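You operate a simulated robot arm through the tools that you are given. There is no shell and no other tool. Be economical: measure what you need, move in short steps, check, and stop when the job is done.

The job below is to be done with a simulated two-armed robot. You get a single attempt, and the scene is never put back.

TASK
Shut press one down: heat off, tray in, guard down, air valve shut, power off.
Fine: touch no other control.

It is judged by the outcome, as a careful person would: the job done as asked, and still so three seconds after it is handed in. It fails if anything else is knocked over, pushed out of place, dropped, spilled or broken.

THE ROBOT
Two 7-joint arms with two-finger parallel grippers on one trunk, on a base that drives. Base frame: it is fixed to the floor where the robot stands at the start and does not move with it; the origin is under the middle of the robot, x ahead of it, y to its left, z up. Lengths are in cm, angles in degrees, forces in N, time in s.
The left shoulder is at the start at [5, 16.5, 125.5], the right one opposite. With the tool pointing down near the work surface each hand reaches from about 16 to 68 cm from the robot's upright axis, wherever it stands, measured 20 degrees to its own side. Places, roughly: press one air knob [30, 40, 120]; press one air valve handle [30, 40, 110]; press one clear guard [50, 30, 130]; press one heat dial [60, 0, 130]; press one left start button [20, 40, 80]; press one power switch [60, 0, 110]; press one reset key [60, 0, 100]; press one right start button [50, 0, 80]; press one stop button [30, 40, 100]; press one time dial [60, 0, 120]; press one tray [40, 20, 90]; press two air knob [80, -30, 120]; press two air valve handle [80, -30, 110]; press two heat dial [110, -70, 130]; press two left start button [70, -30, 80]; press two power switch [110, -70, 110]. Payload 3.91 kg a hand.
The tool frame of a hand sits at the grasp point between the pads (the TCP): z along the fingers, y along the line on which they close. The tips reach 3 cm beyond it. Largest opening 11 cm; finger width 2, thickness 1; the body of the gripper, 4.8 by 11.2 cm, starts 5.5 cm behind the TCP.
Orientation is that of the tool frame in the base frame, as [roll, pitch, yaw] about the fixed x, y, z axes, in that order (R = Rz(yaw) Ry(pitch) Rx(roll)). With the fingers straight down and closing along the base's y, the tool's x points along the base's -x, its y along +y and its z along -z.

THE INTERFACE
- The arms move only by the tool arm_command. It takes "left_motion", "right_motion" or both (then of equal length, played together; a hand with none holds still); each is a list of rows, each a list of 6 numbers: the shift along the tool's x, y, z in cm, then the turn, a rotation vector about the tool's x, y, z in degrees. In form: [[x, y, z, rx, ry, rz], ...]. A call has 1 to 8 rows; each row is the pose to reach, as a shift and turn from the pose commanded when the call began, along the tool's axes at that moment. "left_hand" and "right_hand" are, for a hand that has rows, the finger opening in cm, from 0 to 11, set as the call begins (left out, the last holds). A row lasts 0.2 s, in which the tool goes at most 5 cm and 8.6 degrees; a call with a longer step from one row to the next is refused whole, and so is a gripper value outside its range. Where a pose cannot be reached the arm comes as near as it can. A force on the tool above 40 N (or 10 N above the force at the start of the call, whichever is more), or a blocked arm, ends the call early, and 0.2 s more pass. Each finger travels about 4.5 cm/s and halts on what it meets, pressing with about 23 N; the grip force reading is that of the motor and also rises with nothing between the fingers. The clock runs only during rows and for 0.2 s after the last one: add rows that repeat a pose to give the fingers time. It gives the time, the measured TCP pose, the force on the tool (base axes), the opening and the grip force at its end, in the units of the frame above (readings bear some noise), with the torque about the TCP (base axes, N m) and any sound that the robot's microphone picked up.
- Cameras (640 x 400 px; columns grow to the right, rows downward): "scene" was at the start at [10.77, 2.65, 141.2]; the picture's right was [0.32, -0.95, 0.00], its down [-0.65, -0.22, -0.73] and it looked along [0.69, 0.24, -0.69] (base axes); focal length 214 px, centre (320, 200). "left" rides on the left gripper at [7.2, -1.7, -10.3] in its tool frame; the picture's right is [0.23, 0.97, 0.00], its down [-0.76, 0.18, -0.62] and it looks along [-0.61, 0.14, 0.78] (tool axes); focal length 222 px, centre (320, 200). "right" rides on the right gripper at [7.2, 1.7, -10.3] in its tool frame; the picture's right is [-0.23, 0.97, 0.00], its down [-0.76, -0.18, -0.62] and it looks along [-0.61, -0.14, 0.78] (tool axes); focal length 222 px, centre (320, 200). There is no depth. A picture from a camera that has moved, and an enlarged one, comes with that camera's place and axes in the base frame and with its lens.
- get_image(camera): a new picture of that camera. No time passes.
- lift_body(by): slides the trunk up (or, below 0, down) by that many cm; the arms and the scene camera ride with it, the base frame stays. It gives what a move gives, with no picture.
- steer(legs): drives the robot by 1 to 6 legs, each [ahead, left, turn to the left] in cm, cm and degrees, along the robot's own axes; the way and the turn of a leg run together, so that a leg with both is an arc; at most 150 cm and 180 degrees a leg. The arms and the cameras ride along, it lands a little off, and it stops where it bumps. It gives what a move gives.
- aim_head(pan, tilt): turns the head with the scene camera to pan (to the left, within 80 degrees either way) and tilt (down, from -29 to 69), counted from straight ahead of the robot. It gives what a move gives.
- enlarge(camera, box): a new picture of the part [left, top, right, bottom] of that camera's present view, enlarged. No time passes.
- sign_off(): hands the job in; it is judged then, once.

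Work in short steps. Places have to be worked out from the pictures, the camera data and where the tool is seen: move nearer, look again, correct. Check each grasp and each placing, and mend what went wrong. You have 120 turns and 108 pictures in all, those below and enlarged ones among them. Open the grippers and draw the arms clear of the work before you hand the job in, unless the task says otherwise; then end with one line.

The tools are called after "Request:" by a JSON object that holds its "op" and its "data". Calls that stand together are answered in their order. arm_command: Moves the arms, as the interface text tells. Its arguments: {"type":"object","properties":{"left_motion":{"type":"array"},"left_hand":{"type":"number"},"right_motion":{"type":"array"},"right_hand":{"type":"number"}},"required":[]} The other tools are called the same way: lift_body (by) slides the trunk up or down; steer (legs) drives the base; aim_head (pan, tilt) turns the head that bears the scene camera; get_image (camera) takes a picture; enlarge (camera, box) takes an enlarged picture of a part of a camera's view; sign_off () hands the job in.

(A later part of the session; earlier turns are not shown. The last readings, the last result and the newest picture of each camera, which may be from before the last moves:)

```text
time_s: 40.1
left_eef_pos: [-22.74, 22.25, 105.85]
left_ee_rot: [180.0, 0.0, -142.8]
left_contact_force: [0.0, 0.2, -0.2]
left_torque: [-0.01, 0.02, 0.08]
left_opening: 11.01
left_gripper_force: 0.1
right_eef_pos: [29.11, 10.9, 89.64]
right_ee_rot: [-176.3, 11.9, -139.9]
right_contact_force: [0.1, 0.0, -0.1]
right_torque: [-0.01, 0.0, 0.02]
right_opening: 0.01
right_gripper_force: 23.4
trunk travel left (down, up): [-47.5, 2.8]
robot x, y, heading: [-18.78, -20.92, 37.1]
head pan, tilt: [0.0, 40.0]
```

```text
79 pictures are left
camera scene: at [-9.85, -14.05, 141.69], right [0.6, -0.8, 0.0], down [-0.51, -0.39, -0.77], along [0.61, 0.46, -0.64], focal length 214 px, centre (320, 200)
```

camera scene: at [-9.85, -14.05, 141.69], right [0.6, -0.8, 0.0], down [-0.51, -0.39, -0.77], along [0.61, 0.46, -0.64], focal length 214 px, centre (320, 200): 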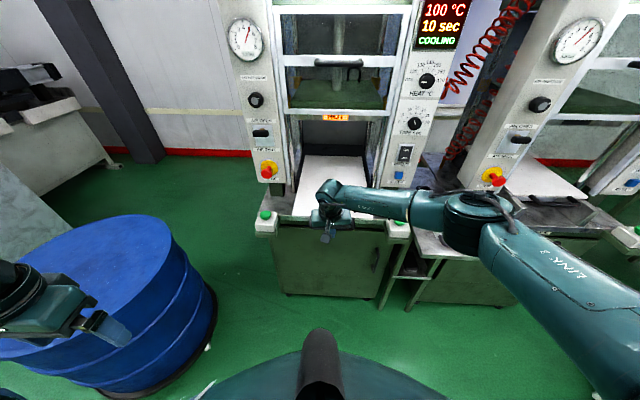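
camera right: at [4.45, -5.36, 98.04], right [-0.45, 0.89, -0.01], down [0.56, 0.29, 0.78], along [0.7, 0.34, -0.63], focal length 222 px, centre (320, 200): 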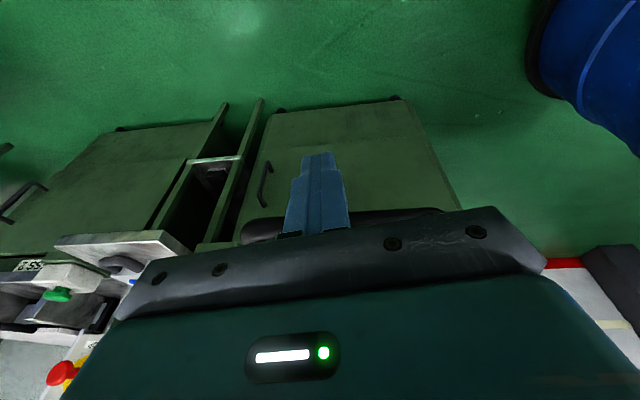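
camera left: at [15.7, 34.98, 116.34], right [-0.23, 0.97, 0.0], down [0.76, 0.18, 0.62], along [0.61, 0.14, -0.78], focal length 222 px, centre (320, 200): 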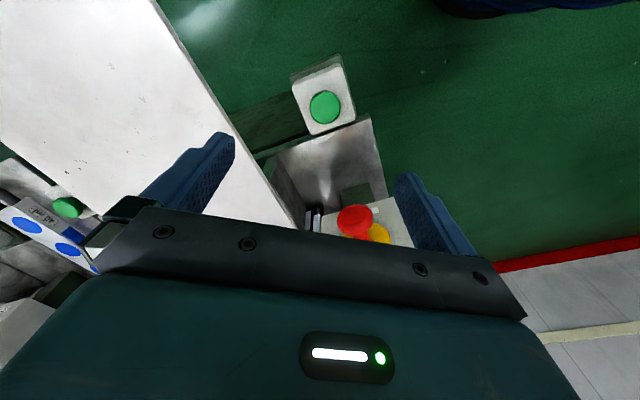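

The tray is sliding in. I continue pushing until it meets a stop.

Request:
{"op": "arm_command", "data": {"right_motion": [[-2, -0.1, 0.4, 0, 0, 0], [-4, -0.2, 0.8, 0, 0, 0], [-6, -0.3, 1.25, 0, 0, 0], [-8, -0.4, 1.7, 0, 0, 0], [-10, -0.5, 2.1, 0, 0, 0]]}}

Request:
{"op": "get_image", "data": {"camera": "scene"}}

Request:
{"op": "get_image", "data": {"camera": "right"}}

```text
time_s: 41.3
left_eef_pos: [-22.63, 22.21, 105.84]
left_ee_rot: [180.0, 0.0, -142.8]
left_contact_force: [0.3, -0.5, 0.6]
left_torque: [0.0, 0.01, 0.03]
left_opening: 10.98
left_gripper_force: 0.1
right_eef_pos: [33.83, 14.34, 89.7]
right_ee_rot: [-176.4, 11.9, -139.9]
right_contact_force: [0.2, 0.4, -0.1]
right_torque: [0.01, 0.0, 0.01]
right_opening: 0.0
right_gripper_force: 22.7
right hand out of reach, approached as far as the arm can: row 4, 5
trunk travel left (down, up): [-47.5, 2.8]
robot x, y, heading: [-19.37, -20.86, 37.1]
head pan, tilt: [0.0, 40.0]
```

```text
78 pictures are left
camera scene: at [-9.87, -14.08, 141.69], right [0.6, -0.8, 0.0], down [-0.51, -0.39, -0.77], along [0.61, 0.46, -0.64], focal length 214 px, centre (320, 200)
```

scene: 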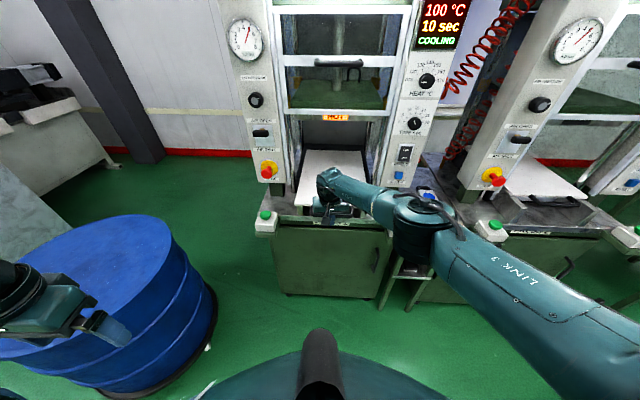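

```text
77 pictures are left
camera right: at [25.46, 10.23, 98.16], right [-0.45, 0.89, -0.01], down [0.56, 0.29, 0.78], along [0.7, 0.34, -0.63], focal length 222 px, centre (320, 200)
```

right: 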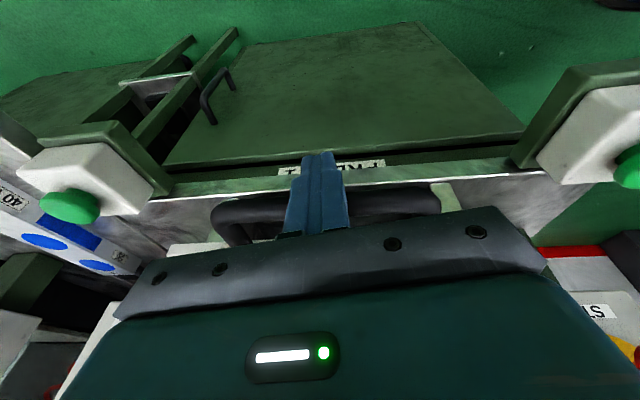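

Arm reach ends at D≈35.6. I drive the base forward to go on pushing.

Request:
{"op": "steer", "data": {"legs": [[6, 0, 0]]}}

Request:
{"op": "get_image", "data": {"camera": "scene"}}

```text
time_s: 42.3
left_eef_pos: [-17.93, 25.82, 105.87]
left_ee_rot: [-180.0, -0.1, -142.9]
left_contact_force: [-0.5, 0.8, 0.8]
left_torque: [0.01, 0.04, -0.03]
left_opening: 11.01
left_gripper_force: 0.0
right_eef_pos: [38.78, 17.98, 89.54]
right_ee_rot: [-176.3, 11.6, -139.7]
right_contact_force: [0.7, 0.0, -0.5]
right_torque: [-0.02, 0.03, 0.0]
right_opening: 0.02
right_gripper_force: 23.0
trunk travel left (down, up): [-47.5, 2.8]
robot x, y, heading: [-14.32, -17.38, 37.0]
head pan, tilt: [0.0, 40.0]
```

```text
76 pictures are left
camera scene: at [-5.01, -10.44, 141.68], right [0.6, -0.8, 0.0], down [-0.51, -0.39, -0.77], along [0.61, 0.46, -0.64], focal length 214 px, centre (320, 200)
```

scene: 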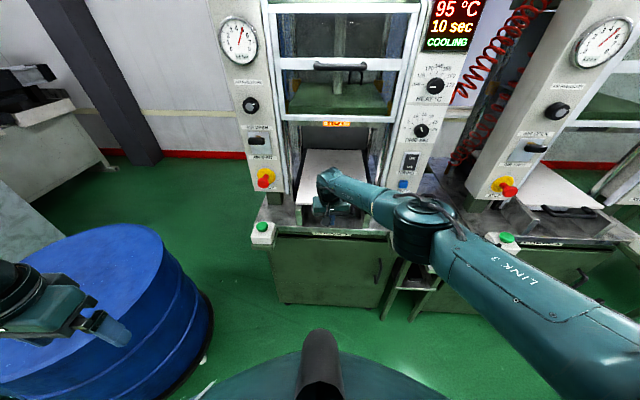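

Still free. I drive a further 4 cm.

Request:
{"op": "steer", "data": {"legs": [[4, 0, 0]]}}

Request:
{"op": "get_image", "data": {"camera": "right"}}

```text
time_s: 43.2
left_eef_pos: [-14.63, 28.26, 105.87]
left_ee_rot: [-180.0, 0.0, -142.8]
left_contact_force: [0.0, -0.3, -0.4]
left_torque: [-0.03, 0.03, 0.0]
left_opening: 11.01
left_gripper_force: 0.1
right_eef_pos: [41.87, 20.5, 89.53]
right_ee_rot: [-176.3, 11.7, -139.8]
right_contact_force: [-0.1, 0.2, -0.6]
right_torque: [-0.02, 0.02, 0.03]
right_opening: 0.0
right_gripper_force: 23.2
trunk travel left (down, up): [-47.5, 2.8]
robot x, y, heading: [-11.0, -14.64, 37.0]
head pan, tilt: [0.0, 40.0]
```

```text
75 pictures are left
camera right: at [33.43, 16.23, 98.08], right [-0.45, 0.89, -0.01], down [0.56, 0.29, 0.77], along [0.7, 0.34, -0.63], focal length 222 px, centre (320, 200)
```

right: 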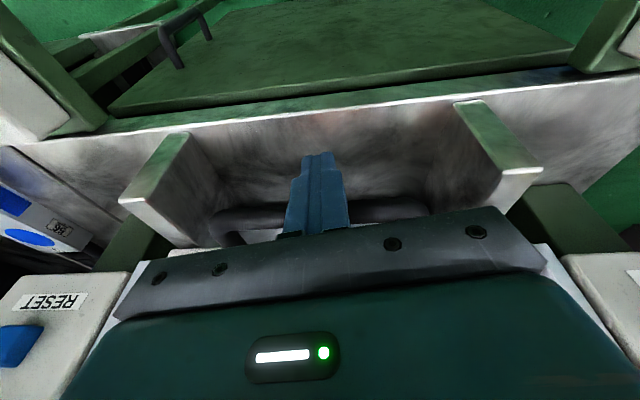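

Handle is near D≈47 now. Push on carefully with another 3 cm drive.

Request:
{"op": "steer", "data": {"legs": [[3, 0, 0]]}}

Request:
{"op": "get_image", "data": {"camera": "right"}}

Request:
{"op": "get_image", "data": {"camera": "scene"}}

```text
time_s: 44.0
left_eef_pos: [-13.38, 29.12, 105.96]
left_ee_rot: [180.0, 0.1, -142.9]
left_contact_force: [0.1, 0.1, 0.7]
left_torque: [0.02, 0.0, 0.02]
left_opening: 10.99
left_gripper_force: 0.0
right_eef_pos: [42.42, 21.1, 89.47]
right_ee_rot: [-176.1, 9.8, -140.0]
right_contact_force: [-10.6, -12.7, 15.9]
right_torque: [0.03, -0.3, -0.26]
right_opening: 0.0
right_gripper_force: 23.3
trunk travel left (down, up): [-47.5, 2.8]
robot x, y, heading: [-9.38, -13.52, 37.1]
head pan, tilt: [0.0, 40.0]
stopped in leg 1: the force on the tool passed its limit at 91 N (the readings are from after the stop); the commanded pose is now the measured one
```

```text
74 pictures are left
camera right: at [34.16, 17.13, 98.4], right [-0.45, 0.9, -0.03], down [0.58, 0.31, 0.75], along [0.68, 0.32, -0.66], focal length 222 px, centre (320, 200)
```

right: 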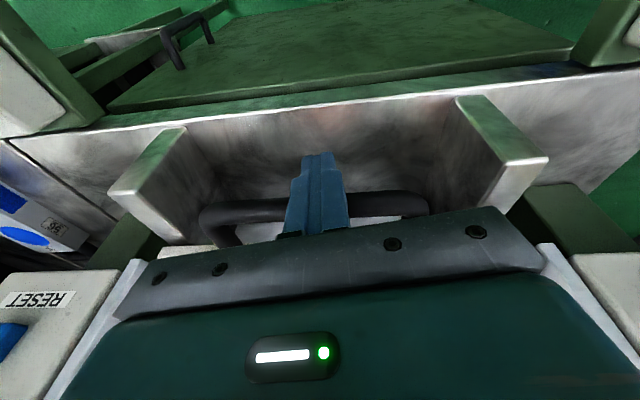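

```text
73 pictures are left
camera scene: at [-0.6, -7.17, 141.73], right [0.6, -0.8, 0.0], down [-0.51, -0.39, -0.77], along [0.61, 0.46, -0.64], focal length 214 px, centre (320, 200)
```

scene: 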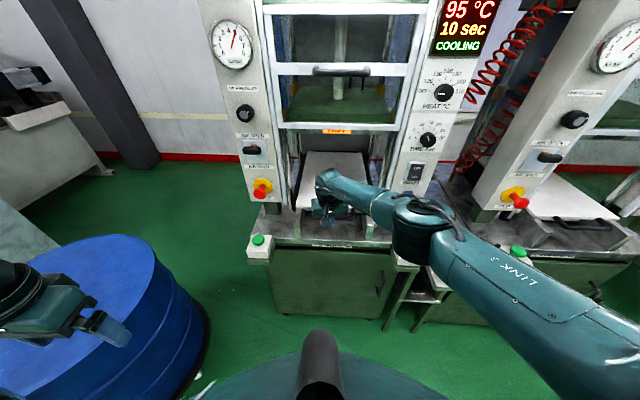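

The tray hit its stop (force spike). I withdraw the hand straight back and inspect.

Request:
{"op": "steer", "data": {"legs": [[-14, 0, 0]]}}

Request:
{"op": "arm_command", "data": {"right_motion": [[1, -3, -3.5, 0, 0, 0], [2, -6, -7, 0, 0, 0], [3, -9.5, -10.5, 0, 0, 0], [4, -13, -14, 0, 0, 0], [5, -16.5, -17.5, 0, 0, 0], [6, -20, -21, 0, 0, 0]]}}

Request:
{"op": "get_image", "data": {"camera": "scene"}}

Request:
{"op": "enlarge", "data": {"camera": "scene", "box": [240, 100, 440, 280]}}

```text
time_s: 45.4
left_eef_pos: [-24.38, 20.98, 105.93]
left_ee_rot: [-180.0, 0.0, -142.8]
left_contact_force: [0.4, -0.7, -0.4]
left_torque: [0.02, -0.03, 0.02]
left_opening: 10.98
left_gripper_force: 0.0
right_eef_pos: [31.47, 12.89, 89.31]
right_ee_rot: [-176.2, 9.9, -139.8]
right_contact_force: [-0.4, 0.4, 0.3]
right_torque: [0.0, -0.02, 0.01]
right_opening: 0.0
right_gripper_force: 22.9
trunk travel left (down, up): [-47.5, 2.8]
robot x, y, heading: [-20.1, -21.83, 37.2]
head pan, tilt: [0.0, 40.0]
```

```text
refused: row 3 steps farther than a row can; nothing moved
```

```text
72 pictures are left
camera scene: at [-11.5, -15.35, 141.7], right [0.6, -0.8, 0.0], down [-0.51, -0.39, -0.77], along [0.61, 0.46, -0.64], focal length 214 px, centre (320, 200)
```

scene: 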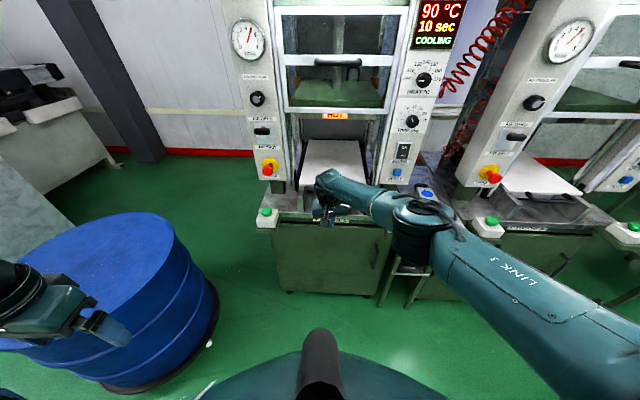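

```text
2.22 times, centred on (340, 190) of scene
camera zoom: at [-11.5, -15.35, 141.7], right [0.6, -0.8, 0.0], down [-0.51, -0.39, -0.77], along [0.61, 0.46, -0.64], focal length 477 px, centre (276, 222)
```

zoom: 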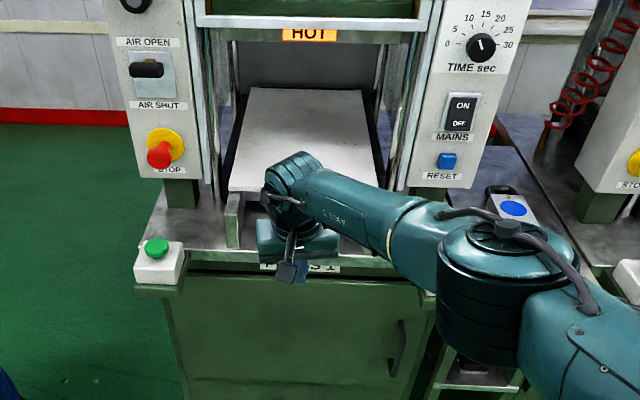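

Now raise the arm clear to the right in permitted steps.

Request:
{"op": "arm_command", "data": {"right_motion": [[0.5, -0.5, -4.5, 0, 0, 0], [1, -2, -9, 0, 0, 0], [1.5, -5, -12, 0, 0, 0], [2, -8, -15, 0, 0, 0], [2.5, -11, -18, 0, 0, 0], [3, -14, -21, 0, 0, 0], [3.5, -17, -23, 0, 0, 0], [4, -20, -25, 0, 0, 0]]}}

Request:
{"op": "get_image", "data": {"camera": "scene"}}

Request:
{"op": "enlarge", "data": {"camera": "scene", "box": [240, 100, 440, 280]}}

```text
time_s: 47.2
left_eef_pos: [-24.3, 20.97, 105.79]
left_ee_rot: [-180.0, 0.0, -142.7]
left_contact_force: [-0.3, -0.1, 0.5]
left_torque: [0.02, 0.0, 0.0]
left_opening: 11.0
left_gripper_force: 0.1
right_eef_pos: [36.93, -6.57, 114.41]
right_ee_rot: [-176.2, 9.8, -139.9]
right_contact_force: [-0.6, 0.2, 0.3]
right_torque: [0.02, -0.01, -0.03]
right_opening: 0.01
right_gripper_force: 23.3
trunk travel left (down, up): [-47.5, 2.8]
robot x, y, heading: [-20.77, -22.23, 36.8]
head pan, tilt: [0.0, 40.0]
```

```text
70 pictures are left
camera scene: at [-11.42, -15.35, 141.69], right [0.6, -0.8, 0.0], down [-0.51, -0.39, -0.77], along [0.61, 0.46, -0.64], focal length 214 px, centre (320, 200)
```

scene: 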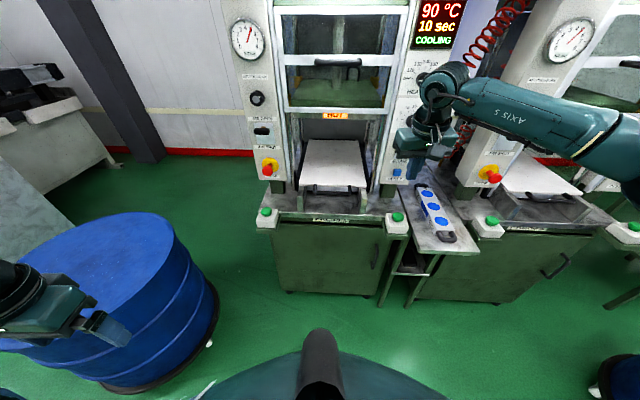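

```text
2.22 times, centred on (340, 190) of scene
camera zoom: at [-11.42, -15.35, 141.69], right [0.6, -0.8, 0.0], down [-0.51, -0.39, -0.77], along [0.61, 0.46, -0.64], focal length 477 px, centre (276, 222)
```

zoom: 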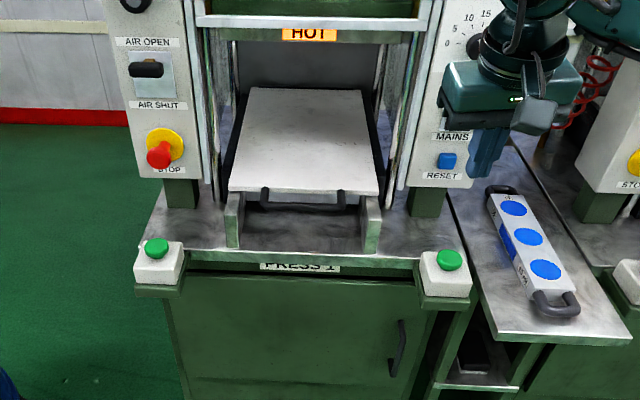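

Tray is fully in, matching press two's. The guard handle triangulates to D≈59, S≈11, z≈132. I raise and level the right hand before driving in.

Request:
{"op": "arm_command", "data": {"right_motion": [[0.4, 0, -3, 0, -8, 0], [0.7, 0, -6, 0, -16, 0], [1.1, 0, -9, 0, -24, 0], [1.4, 0, -12, 0, -32, 0], [1.8, 0, -15, 0, -40, 0], [2.1, 0, -18, 0, -48, 0], [2.5, 0, -20.7, 0, -56, 0], [2.5, 0, -20.7, 0, -64, 0]]}}

```text
time_s: 49.0
left_eef_pos: [-24.27, 21.09, 105.79]
left_ee_rot: [179.9, 0.1, -142.7]
left_contact_force: [1.0, 0.0, -0.2]
left_torque: [0.01, 0.0, -0.02]
left_opening: 11.03
left_gripper_force: 0.0
right_eef_pos: [31.55, -9.36, 134.34]
right_ee_rot: [-166.7, 73.4, -127.9]
right_contact_force: [0.0, -0.2, 0.2]
right_torque: [-0.02, -0.01, -0.01]
right_opening: 0.0
right_gripper_force: 23.5
trunk travel left (down, up): [-47.5, 2.8]
robot x, y, heading: [-20.52, -21.93, 37.3]
head pan, tilt: [0.0, 40.0]
```

Shift the hand left in front of the guard (still well back), raising a little and levelling.

Request:
{"op": "arm_command", "data": {"right_motion": [[-1, 2.5, 0.8, 0, -2, 0], [-2, 5, 1.6, 0, -4, 0], [-3, 7.5, 2.4, 0, -6, 0], [-4, 10, 3.2, 0, -8, 0], [-5, 12.5, 4.2, 0, -10, 0], [-5.9, 15.1, 5, 0, -12, 0], [-5.9, 15.1, 5, 0, -12, 0]]}}

Request:
{"op": "aim_head", "data": {"pan": 0, "tilt": 25}}

Request:
{"op": "get_image", "data": {"camera": "scene"}}

Request:
{"op": "get_image", "data": {"camera": "right"}}

```text
time_s: 50.6
left_eef_pos: [-24.31, 20.92, 105.87]
left_ee_rot: [180.0, 0.0, -142.7]
left_contact_force: [0.5, -0.4, 0.1]
left_torque: [-0.02, 0.02, 0.0]
left_opening: 11.0
left_gripper_force: 0.0
right_eef_pos: [26.77, 6.65, 137.62]
right_ee_rot: [-138.2, 84.5, -98.9]
right_contact_force: [-0.4, 0.6, 1.0]
right_torque: [0.0, -0.01, 0.02]
right_opening: 0.0
right_gripper_force: 22.9
trunk travel left (down, up): [-47.5, 2.8]
robot x, y, heading: [-20.53, -22.63, 37.0]
head pan, tilt: [0.0, 40.0]
```

```text
time_s: 51.4
left_eef_pos: [-24.31, 21.0, 105.86]
left_ee_rot: [-180.0, 0.0, -142.8]
left_contact_force: [-0.2, 0.0, -0.1]
left_torque: [0.0, 0.03, -0.03]
left_opening: 10.99
left_gripper_force: 0.0
right_eef_pos: [26.74, 6.56, 137.59]
right_ee_rot: [-138.4, 84.3, -99.1]
right_contact_force: [0.4, -0.5, 0.4]
right_torque: [0.01, 0.0, 0.0]
right_opening: 0.0
right_gripper_force: 22.9
trunk travel left (down, up): [-47.5, 2.8]
robot x, y, heading: [-20.51, -21.77, 37.2]
head pan, tilt: [0.0, 25.0]
```

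```text
68 pictures are left
camera scene: at [-10.84, -14.85, 144.02], right [0.6, -0.8, 0.0], down [-0.34, -0.26, -0.91], along [0.72, 0.55, -0.42], focal length 214 px, centre (320, 200)
```

scene: 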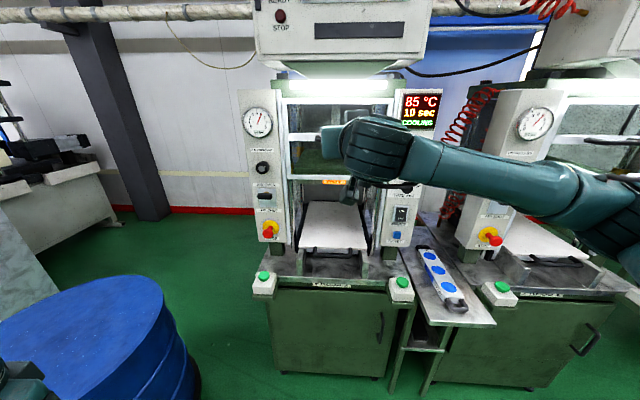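

```text
67 pictures are left
camera right: at [17.59, 0.73, 131.11], right [-0.61, 0.77, 0.16], down [-0.36, -0.46, 0.82], along [0.7, 0.44, 0.56], focal length 222 px, centre (320, 200)
```

right: 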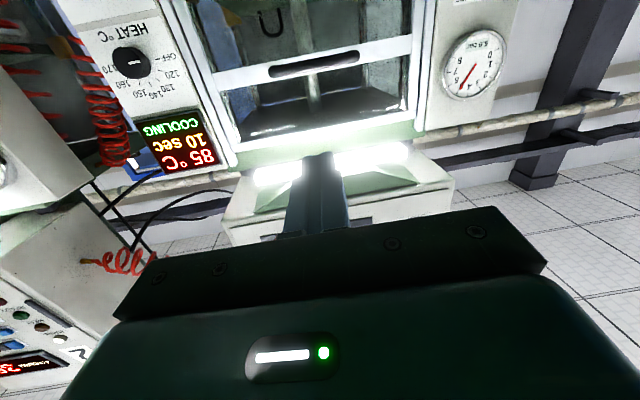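

Combining views, the handle bar is at about D 51–53, S 10.5, z 132.7. I drive forward 18 cm, which puts the fingers above and short of it.

Request:
{"op": "steer", "data": {"legs": [[18, 0, 0]]}}

Request:
{"op": "get_image", "data": {"camera": "scene"}}

Request:
{"op": "get_image", "data": {"camera": "right"}}

```text
time_s: 52.9
left_eef_pos: [-10.05, 31.89, 105.92]
left_ee_rot: [180.0, -0.2, -142.8]
left_contact_force: [-0.1, -0.1, -0.3]
left_torque: [-0.01, 0.01, 0.0]
left_opening: 11.01
left_gripper_force: 0.1
right_eef_pos: [41.01, 17.51, 137.63]
right_ee_rot: [-138.7, 84.3, -99.3]
right_contact_force: [0.2, 0.1, -0.6]
right_torque: [0.0, -0.03, -0.02]
right_opening: 0.0
right_gripper_force: 23.1
trunk travel left (down, up): [-47.5, 2.8]
robot x, y, heading: [-6.43, -11.58, 37.6]
head pan, tilt: [0.0, 25.0]
```

```text
66 pictures are left
camera scene: at [3.45, -4.01, 144.01], right [0.6, -0.8, 0.0], down [-0.34, -0.26, -0.91], along [0.72, 0.55, -0.42], focal length 214 px, centre (320, 200)
```

scene: 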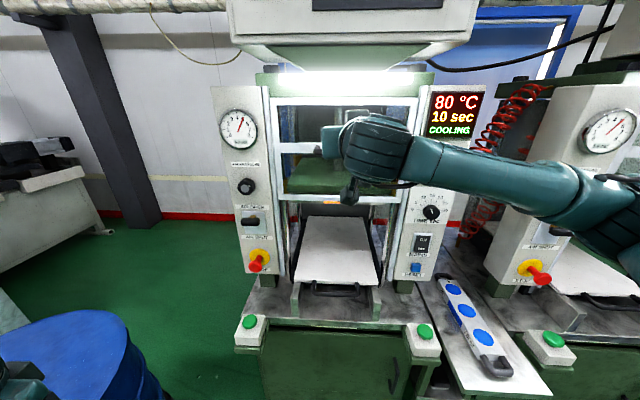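

```text
65 pictures are left
camera right: at [31.86, 11.59, 131.09], right [-0.61, 0.77, 0.16], down [-0.36, -0.46, 0.82], along [0.7, 0.44, 0.56], focal length 222 px, centre (320, 200)
```

right: 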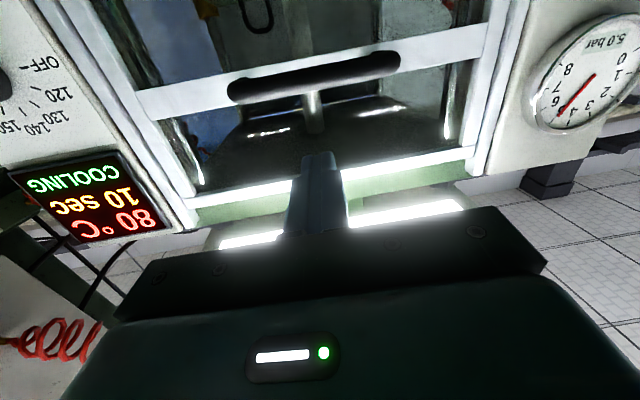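

Bar refined to D≈49.5, S≈10.3, z≈132.7. I advance 5 cm so the fingers lie over it.

Request:
{"op": "arm_command", "data": {"right_motion": [[0, 0, 2, 0, 0, 0], [0, 0, 4, 0, 0, 0], [0, 0, 5, 0, 0, 0]]}}

Request:
{"op": "get_image", "data": {"camera": "right"}}

```text
time_s: 53.6
left_eef_pos: [-10.18, 31.77, 105.82]
left_ee_rot: [-180.0, -0.1, -143.0]
left_contact_force: [-0.1, -0.2, 0.2]
left_torque: [0.02, 0.02, 0.0]
left_opening: 11.01
left_gripper_force: 0.0
right_eef_pos: [44.83, 20.6, 137.23]
right_ee_rot: [-138.2, 84.4, -98.8]
right_contact_force: [-0.4, 0.0, -0.6]
right_torque: [-0.03, 0.01, -0.03]
right_opening: 0.0
right_gripper_force: 23.3
trunk travel left (down, up): [-47.5, 2.8]
robot x, y, heading: [-6.35, -11.29, 37.0]
head pan, tilt: [0.0, 25.0]
```

```text
64 pictures are left
camera right: at [35.69, 14.68, 130.78], right [-0.61, 0.77, 0.16], down [-0.36, -0.46, 0.82], along [0.7, 0.44, 0.56], focal length 222 px, centre (320, 200)
```

right: 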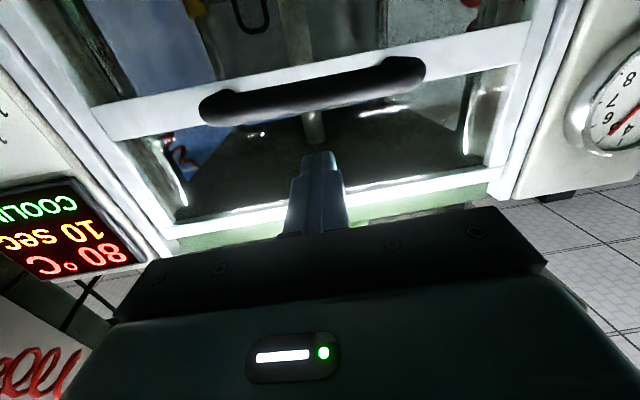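

Fingertips now just reach over the bar. I advance 1.3 cm more and press down gently.

Request:
{"op": "arm_command", "data": {"right_motion": [[0, 0, 1.3, 0, 0, 0], [1, 0, 1.3, 0, 0, 0], [2, 0, 1.3, 0, 0, 0], [3, 0, 1.3, 0, 0, 0], [4, 0, 1.3, 0, 0, 0], [5, 0, 1.3, 0, 0, 0], [6, 0, 1.3, 0, 0, 0]]}}

Request:
{"op": "get_image", "data": {"camera": "right"}}

```text
time_s: 55.2
left_eef_pos: [-10.06, 31.74, 105.8]
left_ee_rot: [179.9, 0.0, -142.9]
left_contact_force: [0.0, -0.3, -0.6]
left_torque: [0.0, 0.0, -0.01]
left_opening: 11.0
left_gripper_force: 0.0
right_eef_pos: [45.67, 20.93, 131.2]
right_ee_rot: [-138.3, 84.3, -99.0]
right_contact_force: [-1.2, -0.1, 1.9]
right_torque: [0.06, -0.03, -0.04]
right_opening: 0.0
right_gripper_force: 22.4
trunk travel left (down, up): [-47.5, 2.8]
robot x, y, heading: [-6.53, -11.71, 37.2]
head pan, tilt: [0.0, 25.0]
```

```text
63 pictures are left
camera right: at [36.62, 14.92, 124.64], right [-0.61, 0.77, 0.16], down [-0.36, -0.46, 0.82], along [0.7, 0.44, 0.56], focal length 222 px, centre (320, 200)
```

right: 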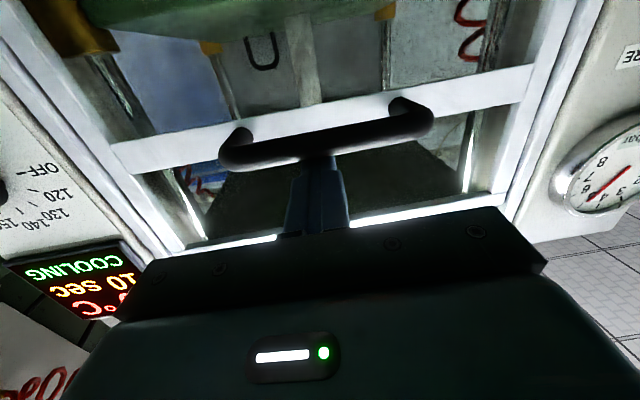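

The guard is moving down with the fingers. I keep pressing down.

Request:
{"op": "arm_command", "data": {"right_motion": [[1.6, 0, 0.1, 0, 0, 0], [3.2, 0, 0.2, 0, 0, 0], [4.8, 0, 0.35, 0, 0, 0], [6.4, 0, 0.45, 0, 0, 0], [8, 0, 0.55, 0, 0, 0], [9.6, 0, 0.7, 0, 0, 0], [11, 0, 0.8, 0, 0, 0]]}}

Request:
{"op": "get_image", "data": {"camera": "right"}}

Request:
{"op": "get_image", "data": {"camera": "scene"}}

```text
time_s: 56.9
left_eef_pos: [-10.13, 31.78, 105.88]
left_ee_rot: [-180.0, 0.0, -142.8]
left_contact_force: [-0.4, 0.2, 0.3]
left_torque: [-0.01, -0.02, -0.02]
left_opening: 11.02
left_gripper_force: 0.0
right_eef_pos: [46.17, 20.3, 120.26]
right_ee_rot: [-138.1, 84.4, -98.9]
right_contact_force: [0.0, 0.7, 2.8]
right_torque: [0.08, -0.02, -0.04]
right_opening: 0.02
right_gripper_force: 23.0
trunk travel left (down, up): [-47.5, 2.8]
robot x, y, heading: [-6.16, -11.35, 37.3]
head pan, tilt: [0.0, 25.0]
```

```text
62 pictures are left
camera right: at [37.01, 14.36, 113.68], right [-0.61, 0.77, 0.16], down [-0.36, -0.46, 0.82], along [0.7, 0.44, 0.56], focal length 222 px, centre (320, 200)
```

right: 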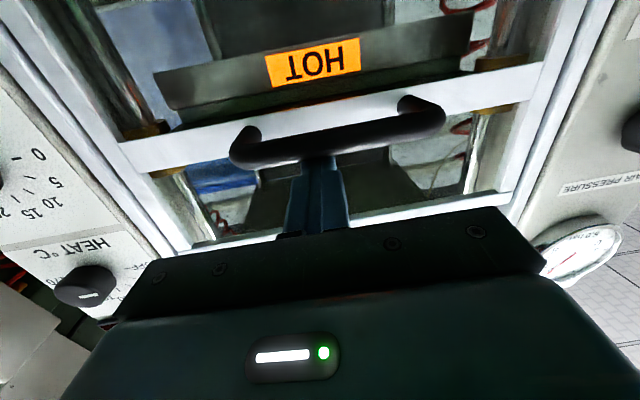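

```text
61 pictures are left
camera scene: at [3.36, -4.06, 144.02], right [0.6, -0.8, 0.0], down [-0.34, -0.26, -0.91], along [0.72, 0.55, -0.42], focal length 214 px, centre (320, 200)
```

scene: 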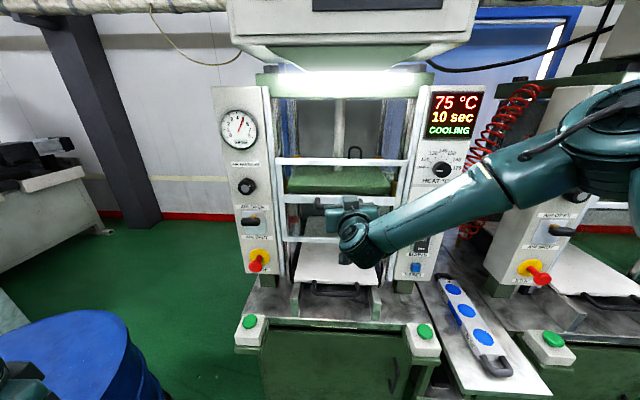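

Going well with ~3 N. Continue down until the stop.

Request:
{"op": "arm_command", "data": {"right_motion": [[1.5, 0, 0.1, 0, 0, 0], [3, 0, 0.2, 0, 0, 0], [4.5, 0, 0.3, 0, 0, 0], [6, 0, 0.4, 0, 0, 0], [7.5, 0, 0.5, 0, 0, 0], [9, 0, 0.6, 0, 0, 0], [10.5, 0, 0.7, 0, 0, 0]]}}

Request:
{"op": "get_image", "data": {"camera": "right"}}

Request:
{"op": "get_image", "data": {"camera": "scene"}}

```text
time_s: 58.5
left_eef_pos: [-10.11, 31.8, 105.94]
left_ee_rot: [-180.0, 0.1, -142.8]
left_contact_force: [-0.2, 0.3, 0.1]
left_torque: [0.0, 0.01, 0.0]
left_opening: 10.99
left_gripper_force: 0.0
right_eef_pos: [44.49, 21.6, 111.84]
right_ee_rot: [-140.9, 84.0, -102.1]
right_contact_force: [0.1, -0.1, 0.7]
right_torque: [0.03, -0.02, -0.01]
right_opening: 0.0
right_gripper_force: 23.1
right hand out of reach, approached as far as the arm can: row 4, 5, 6, 7
trunk travel left (down, up): [-47.5, 2.8]
robot x, y, heading: [-6.47, -11.28, 36.8]
head pan, tilt: [0.0, 25.0]
```

```text
60 pictures are left
camera right: at [35.24, 15.72, 105.43], right [-0.61, 0.78, 0.16], down [-0.36, -0.45, 0.82], along [0.71, 0.44, 0.55], focal length 222 px, centre (320, 200)
```

right: 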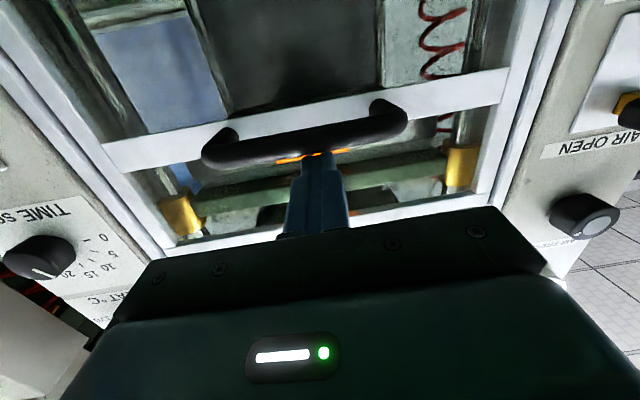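

```text
59 pictures are left
camera scene: at [3.37, -4.06, 144.02], right [0.6, -0.8, 0.0], down [-0.34, -0.26, -0.91], along [0.72, 0.55, -0.42], focal length 214 px, centre (320, 200)
```

scene: 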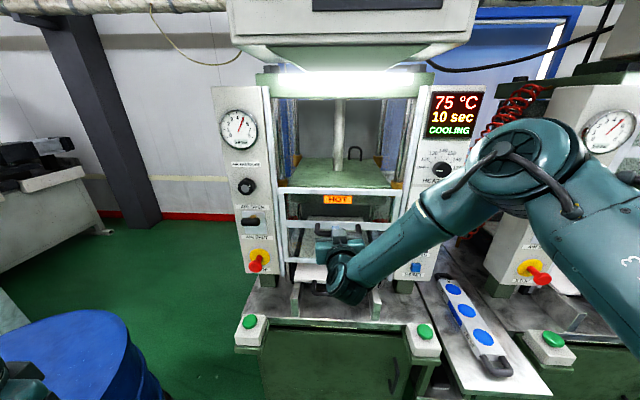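

The level arm can't go lower here, so I'll lower the trunk. First I raise the left hand to keep clear of the drum.

Request:
{"op": "arm_command", "data": {"left_motion": [[0, 0, -4, 0, 0, 0], [0, 0, -8, 0, 0, 0], [0, 0, -12, 0, 0, 0]]}}

Request:
{"op": "lift_body", "data": {"by": -6}}

Request:
{"op": "get_image", "data": {"camera": "scene"}}

Request:
{"op": "get_image", "data": {"camera": "right"}}

```text
time_s: 59.2
left_eef_pos: [-10.0, 31.75, 117.81]
left_ee_rot: [-180.0, -0.1, -142.9]
left_contact_force: [-0.2, -0.4, -0.1]
left_torque: [0.02, 0.01, 0.01]
left_opening: 11.01
left_gripper_force: 0.1
right_eef_pos: [44.44, 21.51, 111.93]
right_ee_rot: [-140.5, 84.1, -101.7]
right_contact_force: [0.3, -0.7, -0.1]
right_torque: [0.0, 0.0, -0.02]
right_opening: 0.01
right_gripper_force: 23.2
trunk travel left (down, up): [-47.5, 2.8]
robot x, y, heading: [-6.13, -11.08, 37.4]
head pan, tilt: [0.0, 25.0]
```

```text
time_s: 60.0
left_eef_pos: [-10.11, 31.66, 112.81]
left_ee_rot: [180.0, 0.1, -142.8]
left_contact_force: [0.4, -0.2, -0.5]
left_torque: [-0.03, 0.04, 0.01]
left_opening: 11.02
left_gripper_force: 0.1
right_eef_pos: [44.86, 21.96, 108.61]
right_ee_rot: [-118.8, 86.1, -80.4]
right_contact_force: [-2.8, -1.6, 13.7]
right_torque: [0.16, -0.15, 0.06]
right_opening: 0.01
right_gripper_force: 23.6
trunk travel left (down, up): [-42.5, 7.8]
robot x, y, heading: [-5.96, -11.44, 37.4]
head pan, tilt: [0.0, 25.0]
stopped: the force on the tool passed its limit at 48 N (the readings are from after the stop); the commanded pose is now the measured one
```

```text
58 pictures are left
camera scene: at [3.32, -4.12, 138.98], right [0.6, -0.8, 0.0], down [-0.34, -0.26, -0.91], along [0.72, 0.55, -0.42], focal length 214 px, centre (320, 200)
```

scene: 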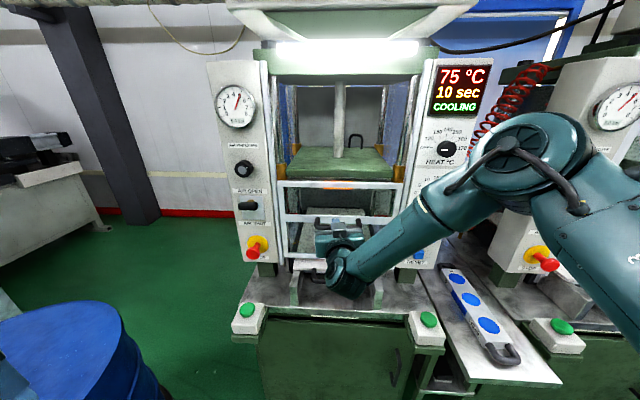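

```text
57 pictures are left
camera right: at [35.84, 16.33, 101.7], right [-0.61, 0.78, 0.17], down [-0.39, -0.47, 0.79], along [0.69, 0.42, 0.59], focal length 222 px, centre (320, 200)
```

right: 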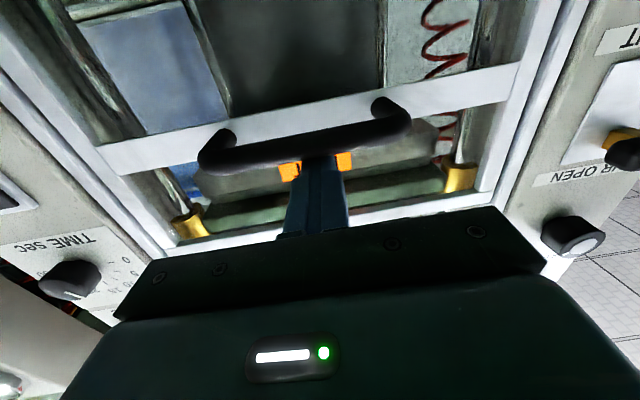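

The downward force spike suggests the guard hit its lower stop. I lift slightly, withdraw, and inspect.

Request:
{"op": "arm_command", "data": {"right_motion": [[-1.2, 0, 0, 0, 0, 0], [-1.6, 0, -2.5, 0, 0, 0], [-1.6, 0, -5.5, 0, 0, 0], [-1.6, 0, -7, 0, 0, 0]]}}

Request:
{"op": "steer", "data": {"legs": [[-10, 0, 0]]}}

Request:
{"op": "get_image", "data": {"camera": "scene"}}

Request:
{"op": "get_image", "data": {"camera": "right"}}

```text
time_s: 61.0
left_eef_pos: [-10.06, 31.76, 112.8]
left_ee_rot: [180.0, 0.0, -142.9]
left_contact_force: [-0.2, 0.6, 0.3]
left_torque: [0.01, 0.0, 0.0]
left_opening: 11.01
left_gripper_force: 0.0
right_eef_pos: [39.34, 17.61, 110.28]
right_ee_rot: [-124.8, 85.7, -86.3]
right_contact_force: [-0.7, 0.0, 0.1]
right_torque: [-0.02, -0.01, -0.03]
right_opening: 0.01
right_gripper_force: 23.1
trunk travel left (down, up): [-42.5, 7.8]
robot x, y, heading: [-6.1, -11.35, 37.1]
head pan, tilt: [0.0, 25.0]
```

```text
time_s: 62.2
left_eef_pos: [-18.02, 25.57, 112.81]
left_ee_rot: [-180.0, 0.1, -142.8]
left_contact_force: [-0.2, 0.1, 0.6]
left_torque: [-0.02, -0.02, 0.0]
left_opening: 11.01
left_gripper_force: 0.0
right_eef_pos: [31.35, 11.66, 110.32]
right_ee_rot: [-123.9, 85.8, -85.3]
right_contact_force: [-0.2, -0.9, -0.7]
right_torque: [-0.02, 0.0, -0.02]
right_opening: 0.01
right_gripper_force: 22.9
trunk travel left (down, up): [-42.5, 7.8]
robot x, y, heading: [-14.34, -17.43, 37.2]
head pan, tilt: [0.0, 25.0]
```

```text
56 pictures are left
camera scene: at [-4.63, -10.14, 139.04], right [0.6, -0.8, 0.0], down [-0.34, -0.26, -0.91], along [0.72, 0.55, -0.42], focal length 214 px, centre (320, 200)
```

scene: 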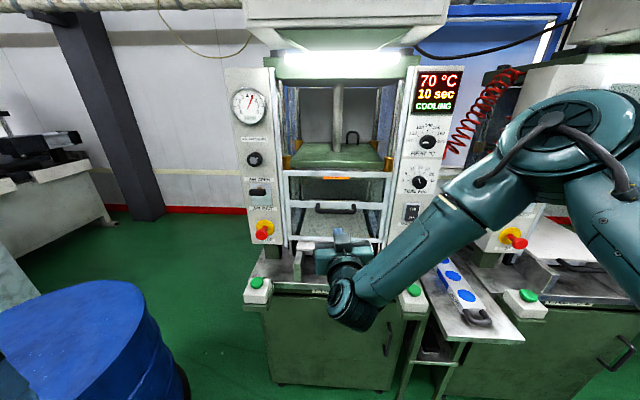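

```text
55 pictures are left
camera right: at [22.35, 5.99, 103.36], right [-0.61, 0.78, 0.17], down [-0.38, -0.47, 0.8], along [0.7, 0.42, 0.58], focal length 222 px, centre (320, 200)
```

right: 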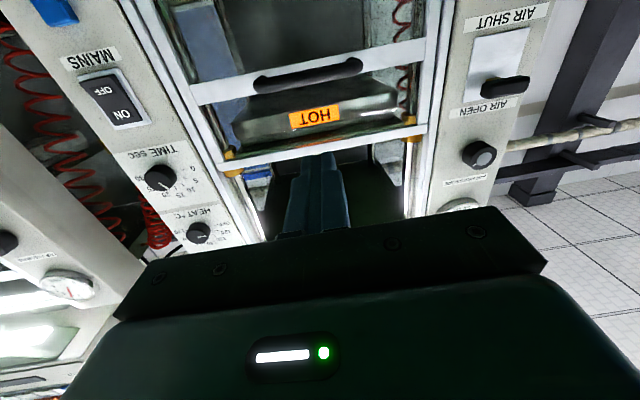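

Guard appears down and stays. Let me look closely at its lower edge versus the tray, and at the left-column valve.

Request:
{"op": "enlarge", "data": {"camera": "scene", "box": [240, 140, 400, 280]}}

Request:
{"op": "enlarge", "data": {"camera": "right", "box": [60, 0, 560, 230]}}

```text
2.86 times, centred on (320, 210) of scene
camera zoom: at [-4.63, -10.14, 139.04], right [0.6, -0.8, 0.0], down [-0.34, -0.26, -0.91], along [0.72, 0.55, -0.42], focal length 613 px, centre (320, 171)
```

zoom: 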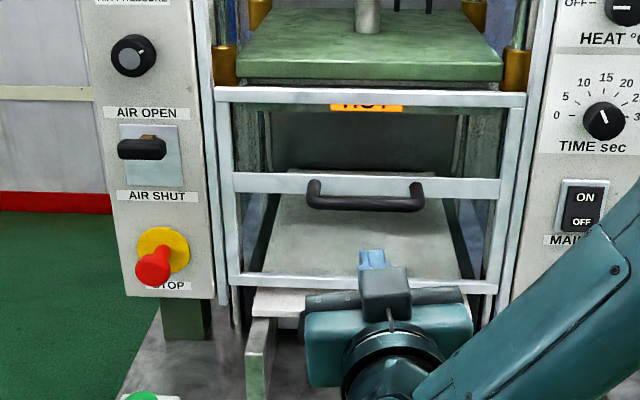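

```text
1.28 times, centred on (310, 115) of right
camera zoom: at [22.35, 5.99, 103.36], right [-0.61, 0.78, 0.17], down [-0.38, -0.47, 0.8], along [0.7, 0.42, 0.58], focal length 284 px, centre (333, 309)
```

zoom: 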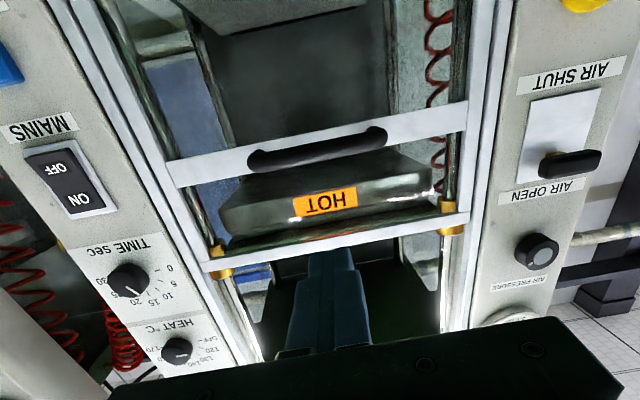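

Guard is down in front of the tray. Next the air valve with the left hand: I pitch it forward toward the left column for a close look, and move the right hand aside.

Request:
{"op": "arm_command", "data": {"left_motion": [[-2.8, -1.8, 0, 0, -8, 0], [-5.5, -3.5, 0, 0, -16, 0], [-8.2, -5.2, 0, 0, -24, 0], [-11, -7, 0, 0, -32, 0], [-13.8, -8.8, 0, 0, -40, 0], [-16.5, -10.5, 0, 0, -48, 0], [-19.3, -12.2, 0, 0, -56, 0], [-22, -14, 0, 0, -64, 0]], "left_hand": 6, "right_motion": [[0, -2.2, 0, 0, 0, 0], [0, -4.4, 0, 0, 0, 0], [0, -6.6, 0, 0, 0, 0], [0, -8.8, 0, 0, 0, 0], [0, -11, 0, 0, 0, 0], [0, -13.2, 0, 0, 0, 0], [0, -15.6, 0, 0, 0, 0], [0, -18, 0, 0, 0, 0]], "right_hand": 0}}

Request:
{"op": "get_image", "data": {"camera": "scene"}}

Request:
{"op": "get_image", "data": {"camera": "left"}}

```text
time_s: 64.0
left_eef_pos: [8.06, 27.87, 112.64]
left_ee_rot: [-179.8, 64.0, -142.7]
left_contact_force: [-0.1, 0.0, -0.1]
left_torque: [0.02, 0.01, -0.01]
left_opening: 6.02
left_gripper_force: 0.1
left hand out of reach, approached as far as the arm can: row 4, 5, 6, 7
right_eef_pos: [34.21, 6.15, 115.02]
right_ee_rot: [-126.8, 85.7, -88.7]
right_contact_force: [0.3, 0.1, 0.1]
right_torque: [0.0, -0.01, -0.01]
right_opening: 0.0
right_gripper_force: 23.0
right hand out of reach, approached as far as the arm can: row 2, 3, 4, 5, 6, 7, 8
trunk travel left (down, up): [-42.5, 7.8]
robot x, y, heading: [-14.32, -17.5, 37.3]
head pan, tilt: [0.0, 25.0]
```

```text
52 pictures are left
camera scene: at [-4.47, -10.02, 139.01], right [0.6, -0.8, 0.0], down [-0.34, -0.26, -0.91], along [0.72, 0.55, -0.42], focal length 214 px, centre (320, 200)
```

scene: 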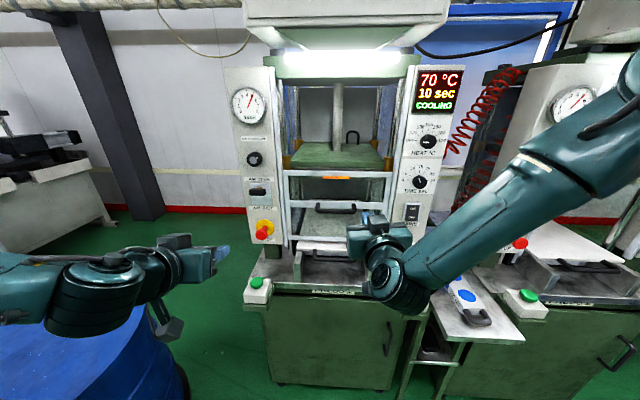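

```text
51 pictures are left
camera left: at [-0.92, 19.02, 110.8], right [-0.67, 0.71, -0.21], down [-0.29, 0.01, 0.96], along [0.69, 0.7, 0.2], focal length 222 px, centre (320, 200)
```

left: 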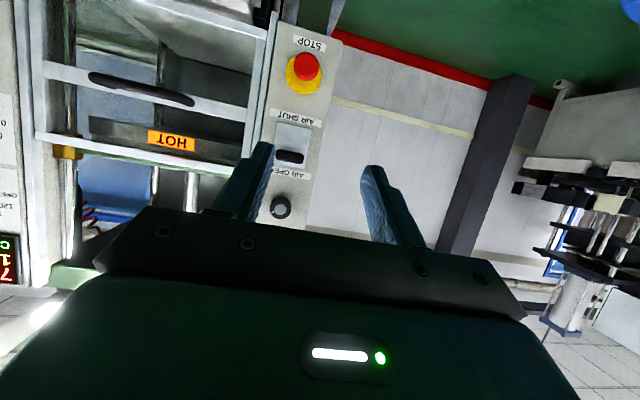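

Zoom on the valve from the left camera.

Request:
{"op": "enlarge", "data": {"camera": "left", "box": [250, 40, 350, 230]}}

Request:
{"op": "enlarge", "data": {"camera": "scene", "box": [230, 160, 290, 250]}}

Request:
{"op": "enlarge", "data": {"camera": "scene", "box": [480, 150, 580, 260]}}

```text
2.11 times, centred on (300, 135) of left
camera zoom: at [-0.92, 19.02, 110.8], right [-0.67, 0.71, -0.21], down [-0.29, 0.01, 0.96], along [0.69, 0.7, 0.2], focal length 468 px, centre (362, 337)
```

zoom: 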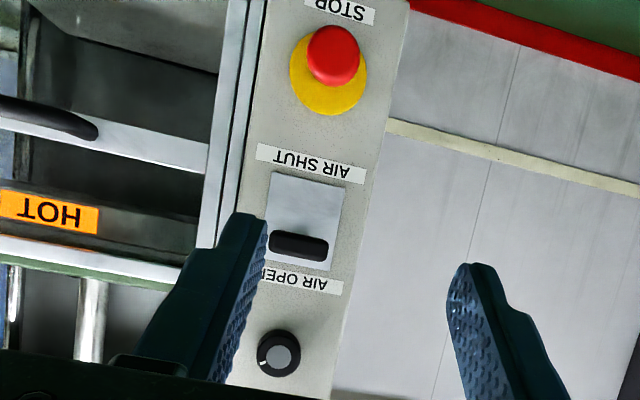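

```text
4.44 times, centred on (260, 205) of scene
camera zoom: at [-4.47, -10.02, 139.01], right [0.6, -0.8, 0.0], down [-0.34, -0.26, -0.91], along [0.72, 0.55, -0.42], focal length 953 px, centre (587, 178)
```

zoom: 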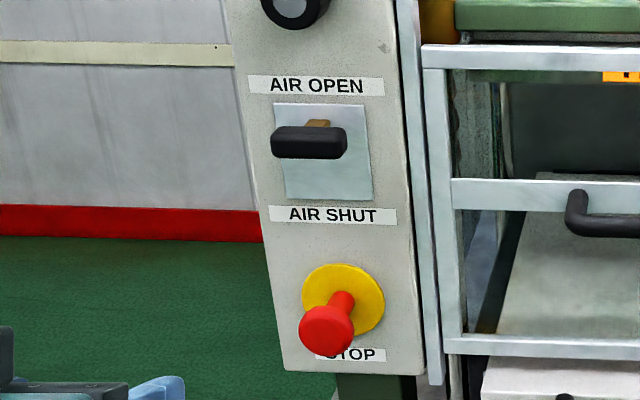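

```text
3.64 times, centred on (530, 205) of scene
camera zoom: at [-4.47, -10.02, 139.01], right [0.6, -0.8, 0.0], down [-0.34, -0.26, -0.91], along [0.72, 0.55, -0.42], focal length 780 px, centre (-444, 182)
```

zoom: 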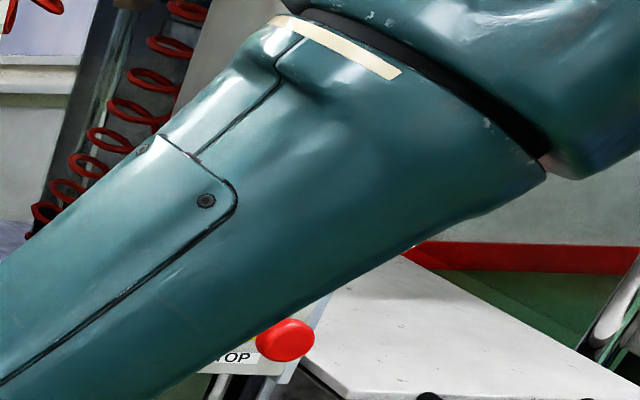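

Triangulated: valve bar at D 53.3, S -14.6, z 112.4, near the OPEN end of its plate, so it should go down to SHUT. I level the left hand above it (from afar) and move the right hand up and right, out of the way.

Request:
{"op": "arm_command", "data": {"left_motion": [[-0.6, -0.4, 0.8, 0, -3, 0], [-1.3, -0.8, 1.6, 0, -6, 0], [-2, -1.2, 2.4, 0, -9, 0], [-2.7, -1.6, 3.2, 0, -12, 0], [-3.4, -2, 4, 0, -15, 0], [-4.2, -2.4, 5, 0, -19, 0], [-5, -2.7, 6, 0, -23, 0], [-5, -2.7, 6, 0, -23, 0]], "left_hand": 0, "right_motion": [[-1.2, -1.5, 0, 0, 0, 0], [-2.4, -3, 0, 0, 0, 0], [-3.6, -4.5, 0, 0, 0, 0], [-4.8, -6, 0, 0, 0, 0], [-6, -7.5, 0, 0, 0, 0], [-7.2, -9, 0, 0, 0, 0], [-8.4, -10.5, 0, 0, 0, 0], [-10, -12, 0, 0, 0, 0]], "right_hand": 0}}

```text
time_s: 65.8
left_eef_pos: [15.77, 30.25, 114.62]
left_ee_rot: [179.4, 87.0, -143.5]
left_contact_force: [-0.3, -0.2, 0.5]
left_torque: [0.0, -0.02, 0.02]
left_opening: 0.01
left_gripper_force: 23.0
right_eef_pos: [41.18, -2.35, 126.65]
right_ee_rot: [-128.4, 85.5, -90.1]
right_contact_force: [0.9, 0.6, 0.8]
right_torque: [0.03, -0.02, 0.02]
right_opening: 0.0
right_gripper_force: 23.3
right hand out of reach, approached as far as the arm can: row 1, 2, 3, 4, 5, 6, 7, 8
trunk travel left (down, up): [-42.5, 7.8]
robot x, y, heading: [-14.27, -17.48, 37.3]
head pan, tilt: [0.0, 25.0]
```

Left hand is level at S -14.6. Drive 12 cm ahead, then check from both cameras.

Request:
{"op": "steer", "data": {"legs": [[12, 0, 0]]}}

Request:
{"op": "arm_command", "data": {"left_motion": [[-1.5, 0, 0, 0, 0, 0], [-3, 0, 0, 0, 0, 0], [-3, 0, 0, 0, 0, 0]]}}

Request:
{"op": "get_image", "data": {"camera": "left"}}

Request:
{"op": "get_image", "data": {"camera": "scene"}}

```text
time_s: 67.0
left_eef_pos: [25.17, 37.56, 114.55]
left_ee_rot: [-179.9, 86.9, -142.7]
left_contact_force: [0.2, -0.6, 0.0]
left_torque: [0.01, -0.01, 0.01]
left_opening: 0.0
left_gripper_force: 22.5
right_eef_pos: [50.66, 5.05, 126.52]
right_ee_rot: [-129.1, 85.5, -90.9]
right_contact_force: [0.6, 0.9, 0.4]
right_torque: [0.01, -0.01, -0.02]
right_opening: 0.03
right_gripper_force: 23.2
trunk travel left (down, up): [-42.5, 7.8]
robot x, y, heading: [-5.0, -10.04, 37.0]
head pan, tilt: [0.0, 25.0]
```

```text
time_s: 67.8
left_eef_pos: [25.25, 37.56, 117.55]
left_ee_rot: [-179.8, 86.9, -142.7]
left_contact_force: [-0.1, -0.3, -0.1]
left_torque: [0.04, 0.03, 0.02]
left_opening: 0.0
left_gripper_force: 23.6
right_eef_pos: [50.57, 4.95, 126.68]
right_ee_rot: [-128.6, 85.4, -90.3]
right_contact_force: [0.7, 0.2, 0.8]
right_torque: [0.0, 0.02, 0.0]
right_opening: 0.01
right_gripper_force: 23.2
trunk travel left (down, up): [-42.5, 7.8]
robot x, y, heading: [-4.85, -10.39, 37.3]
head pan, tilt: [0.0, 25.0]
```

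```text
47 pictures are left
camera left: at [17.69, 29.79, 111.04], right [-0.6, 0.77, -0.23], down [-0.57, -0.21, 0.79], along [0.56, 0.6, 0.56], focal length 222 px, centre (320, 200)
```

left: 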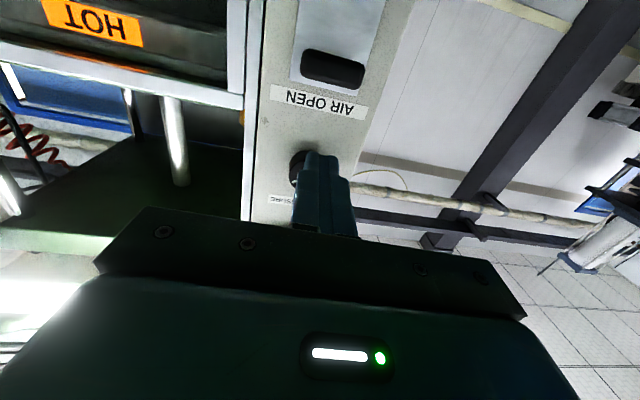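

```text
46 pictures are left
camera scene: at [4.93, -2.87, 139.02], right [0.6, -0.8, 0.0], down [-0.34, -0.26, -0.91], along [0.72, 0.55, -0.42], focal length 214 px, centre (320, 200)
```

scene: 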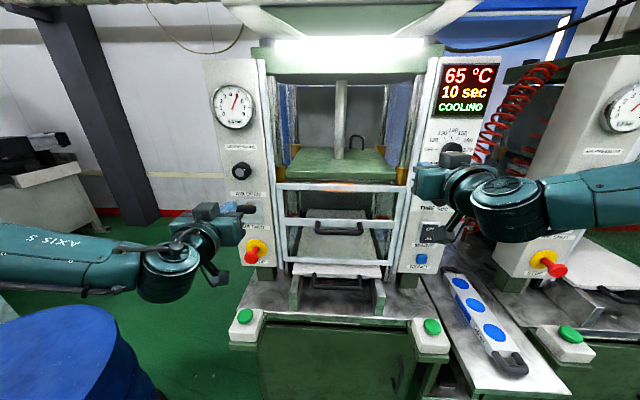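

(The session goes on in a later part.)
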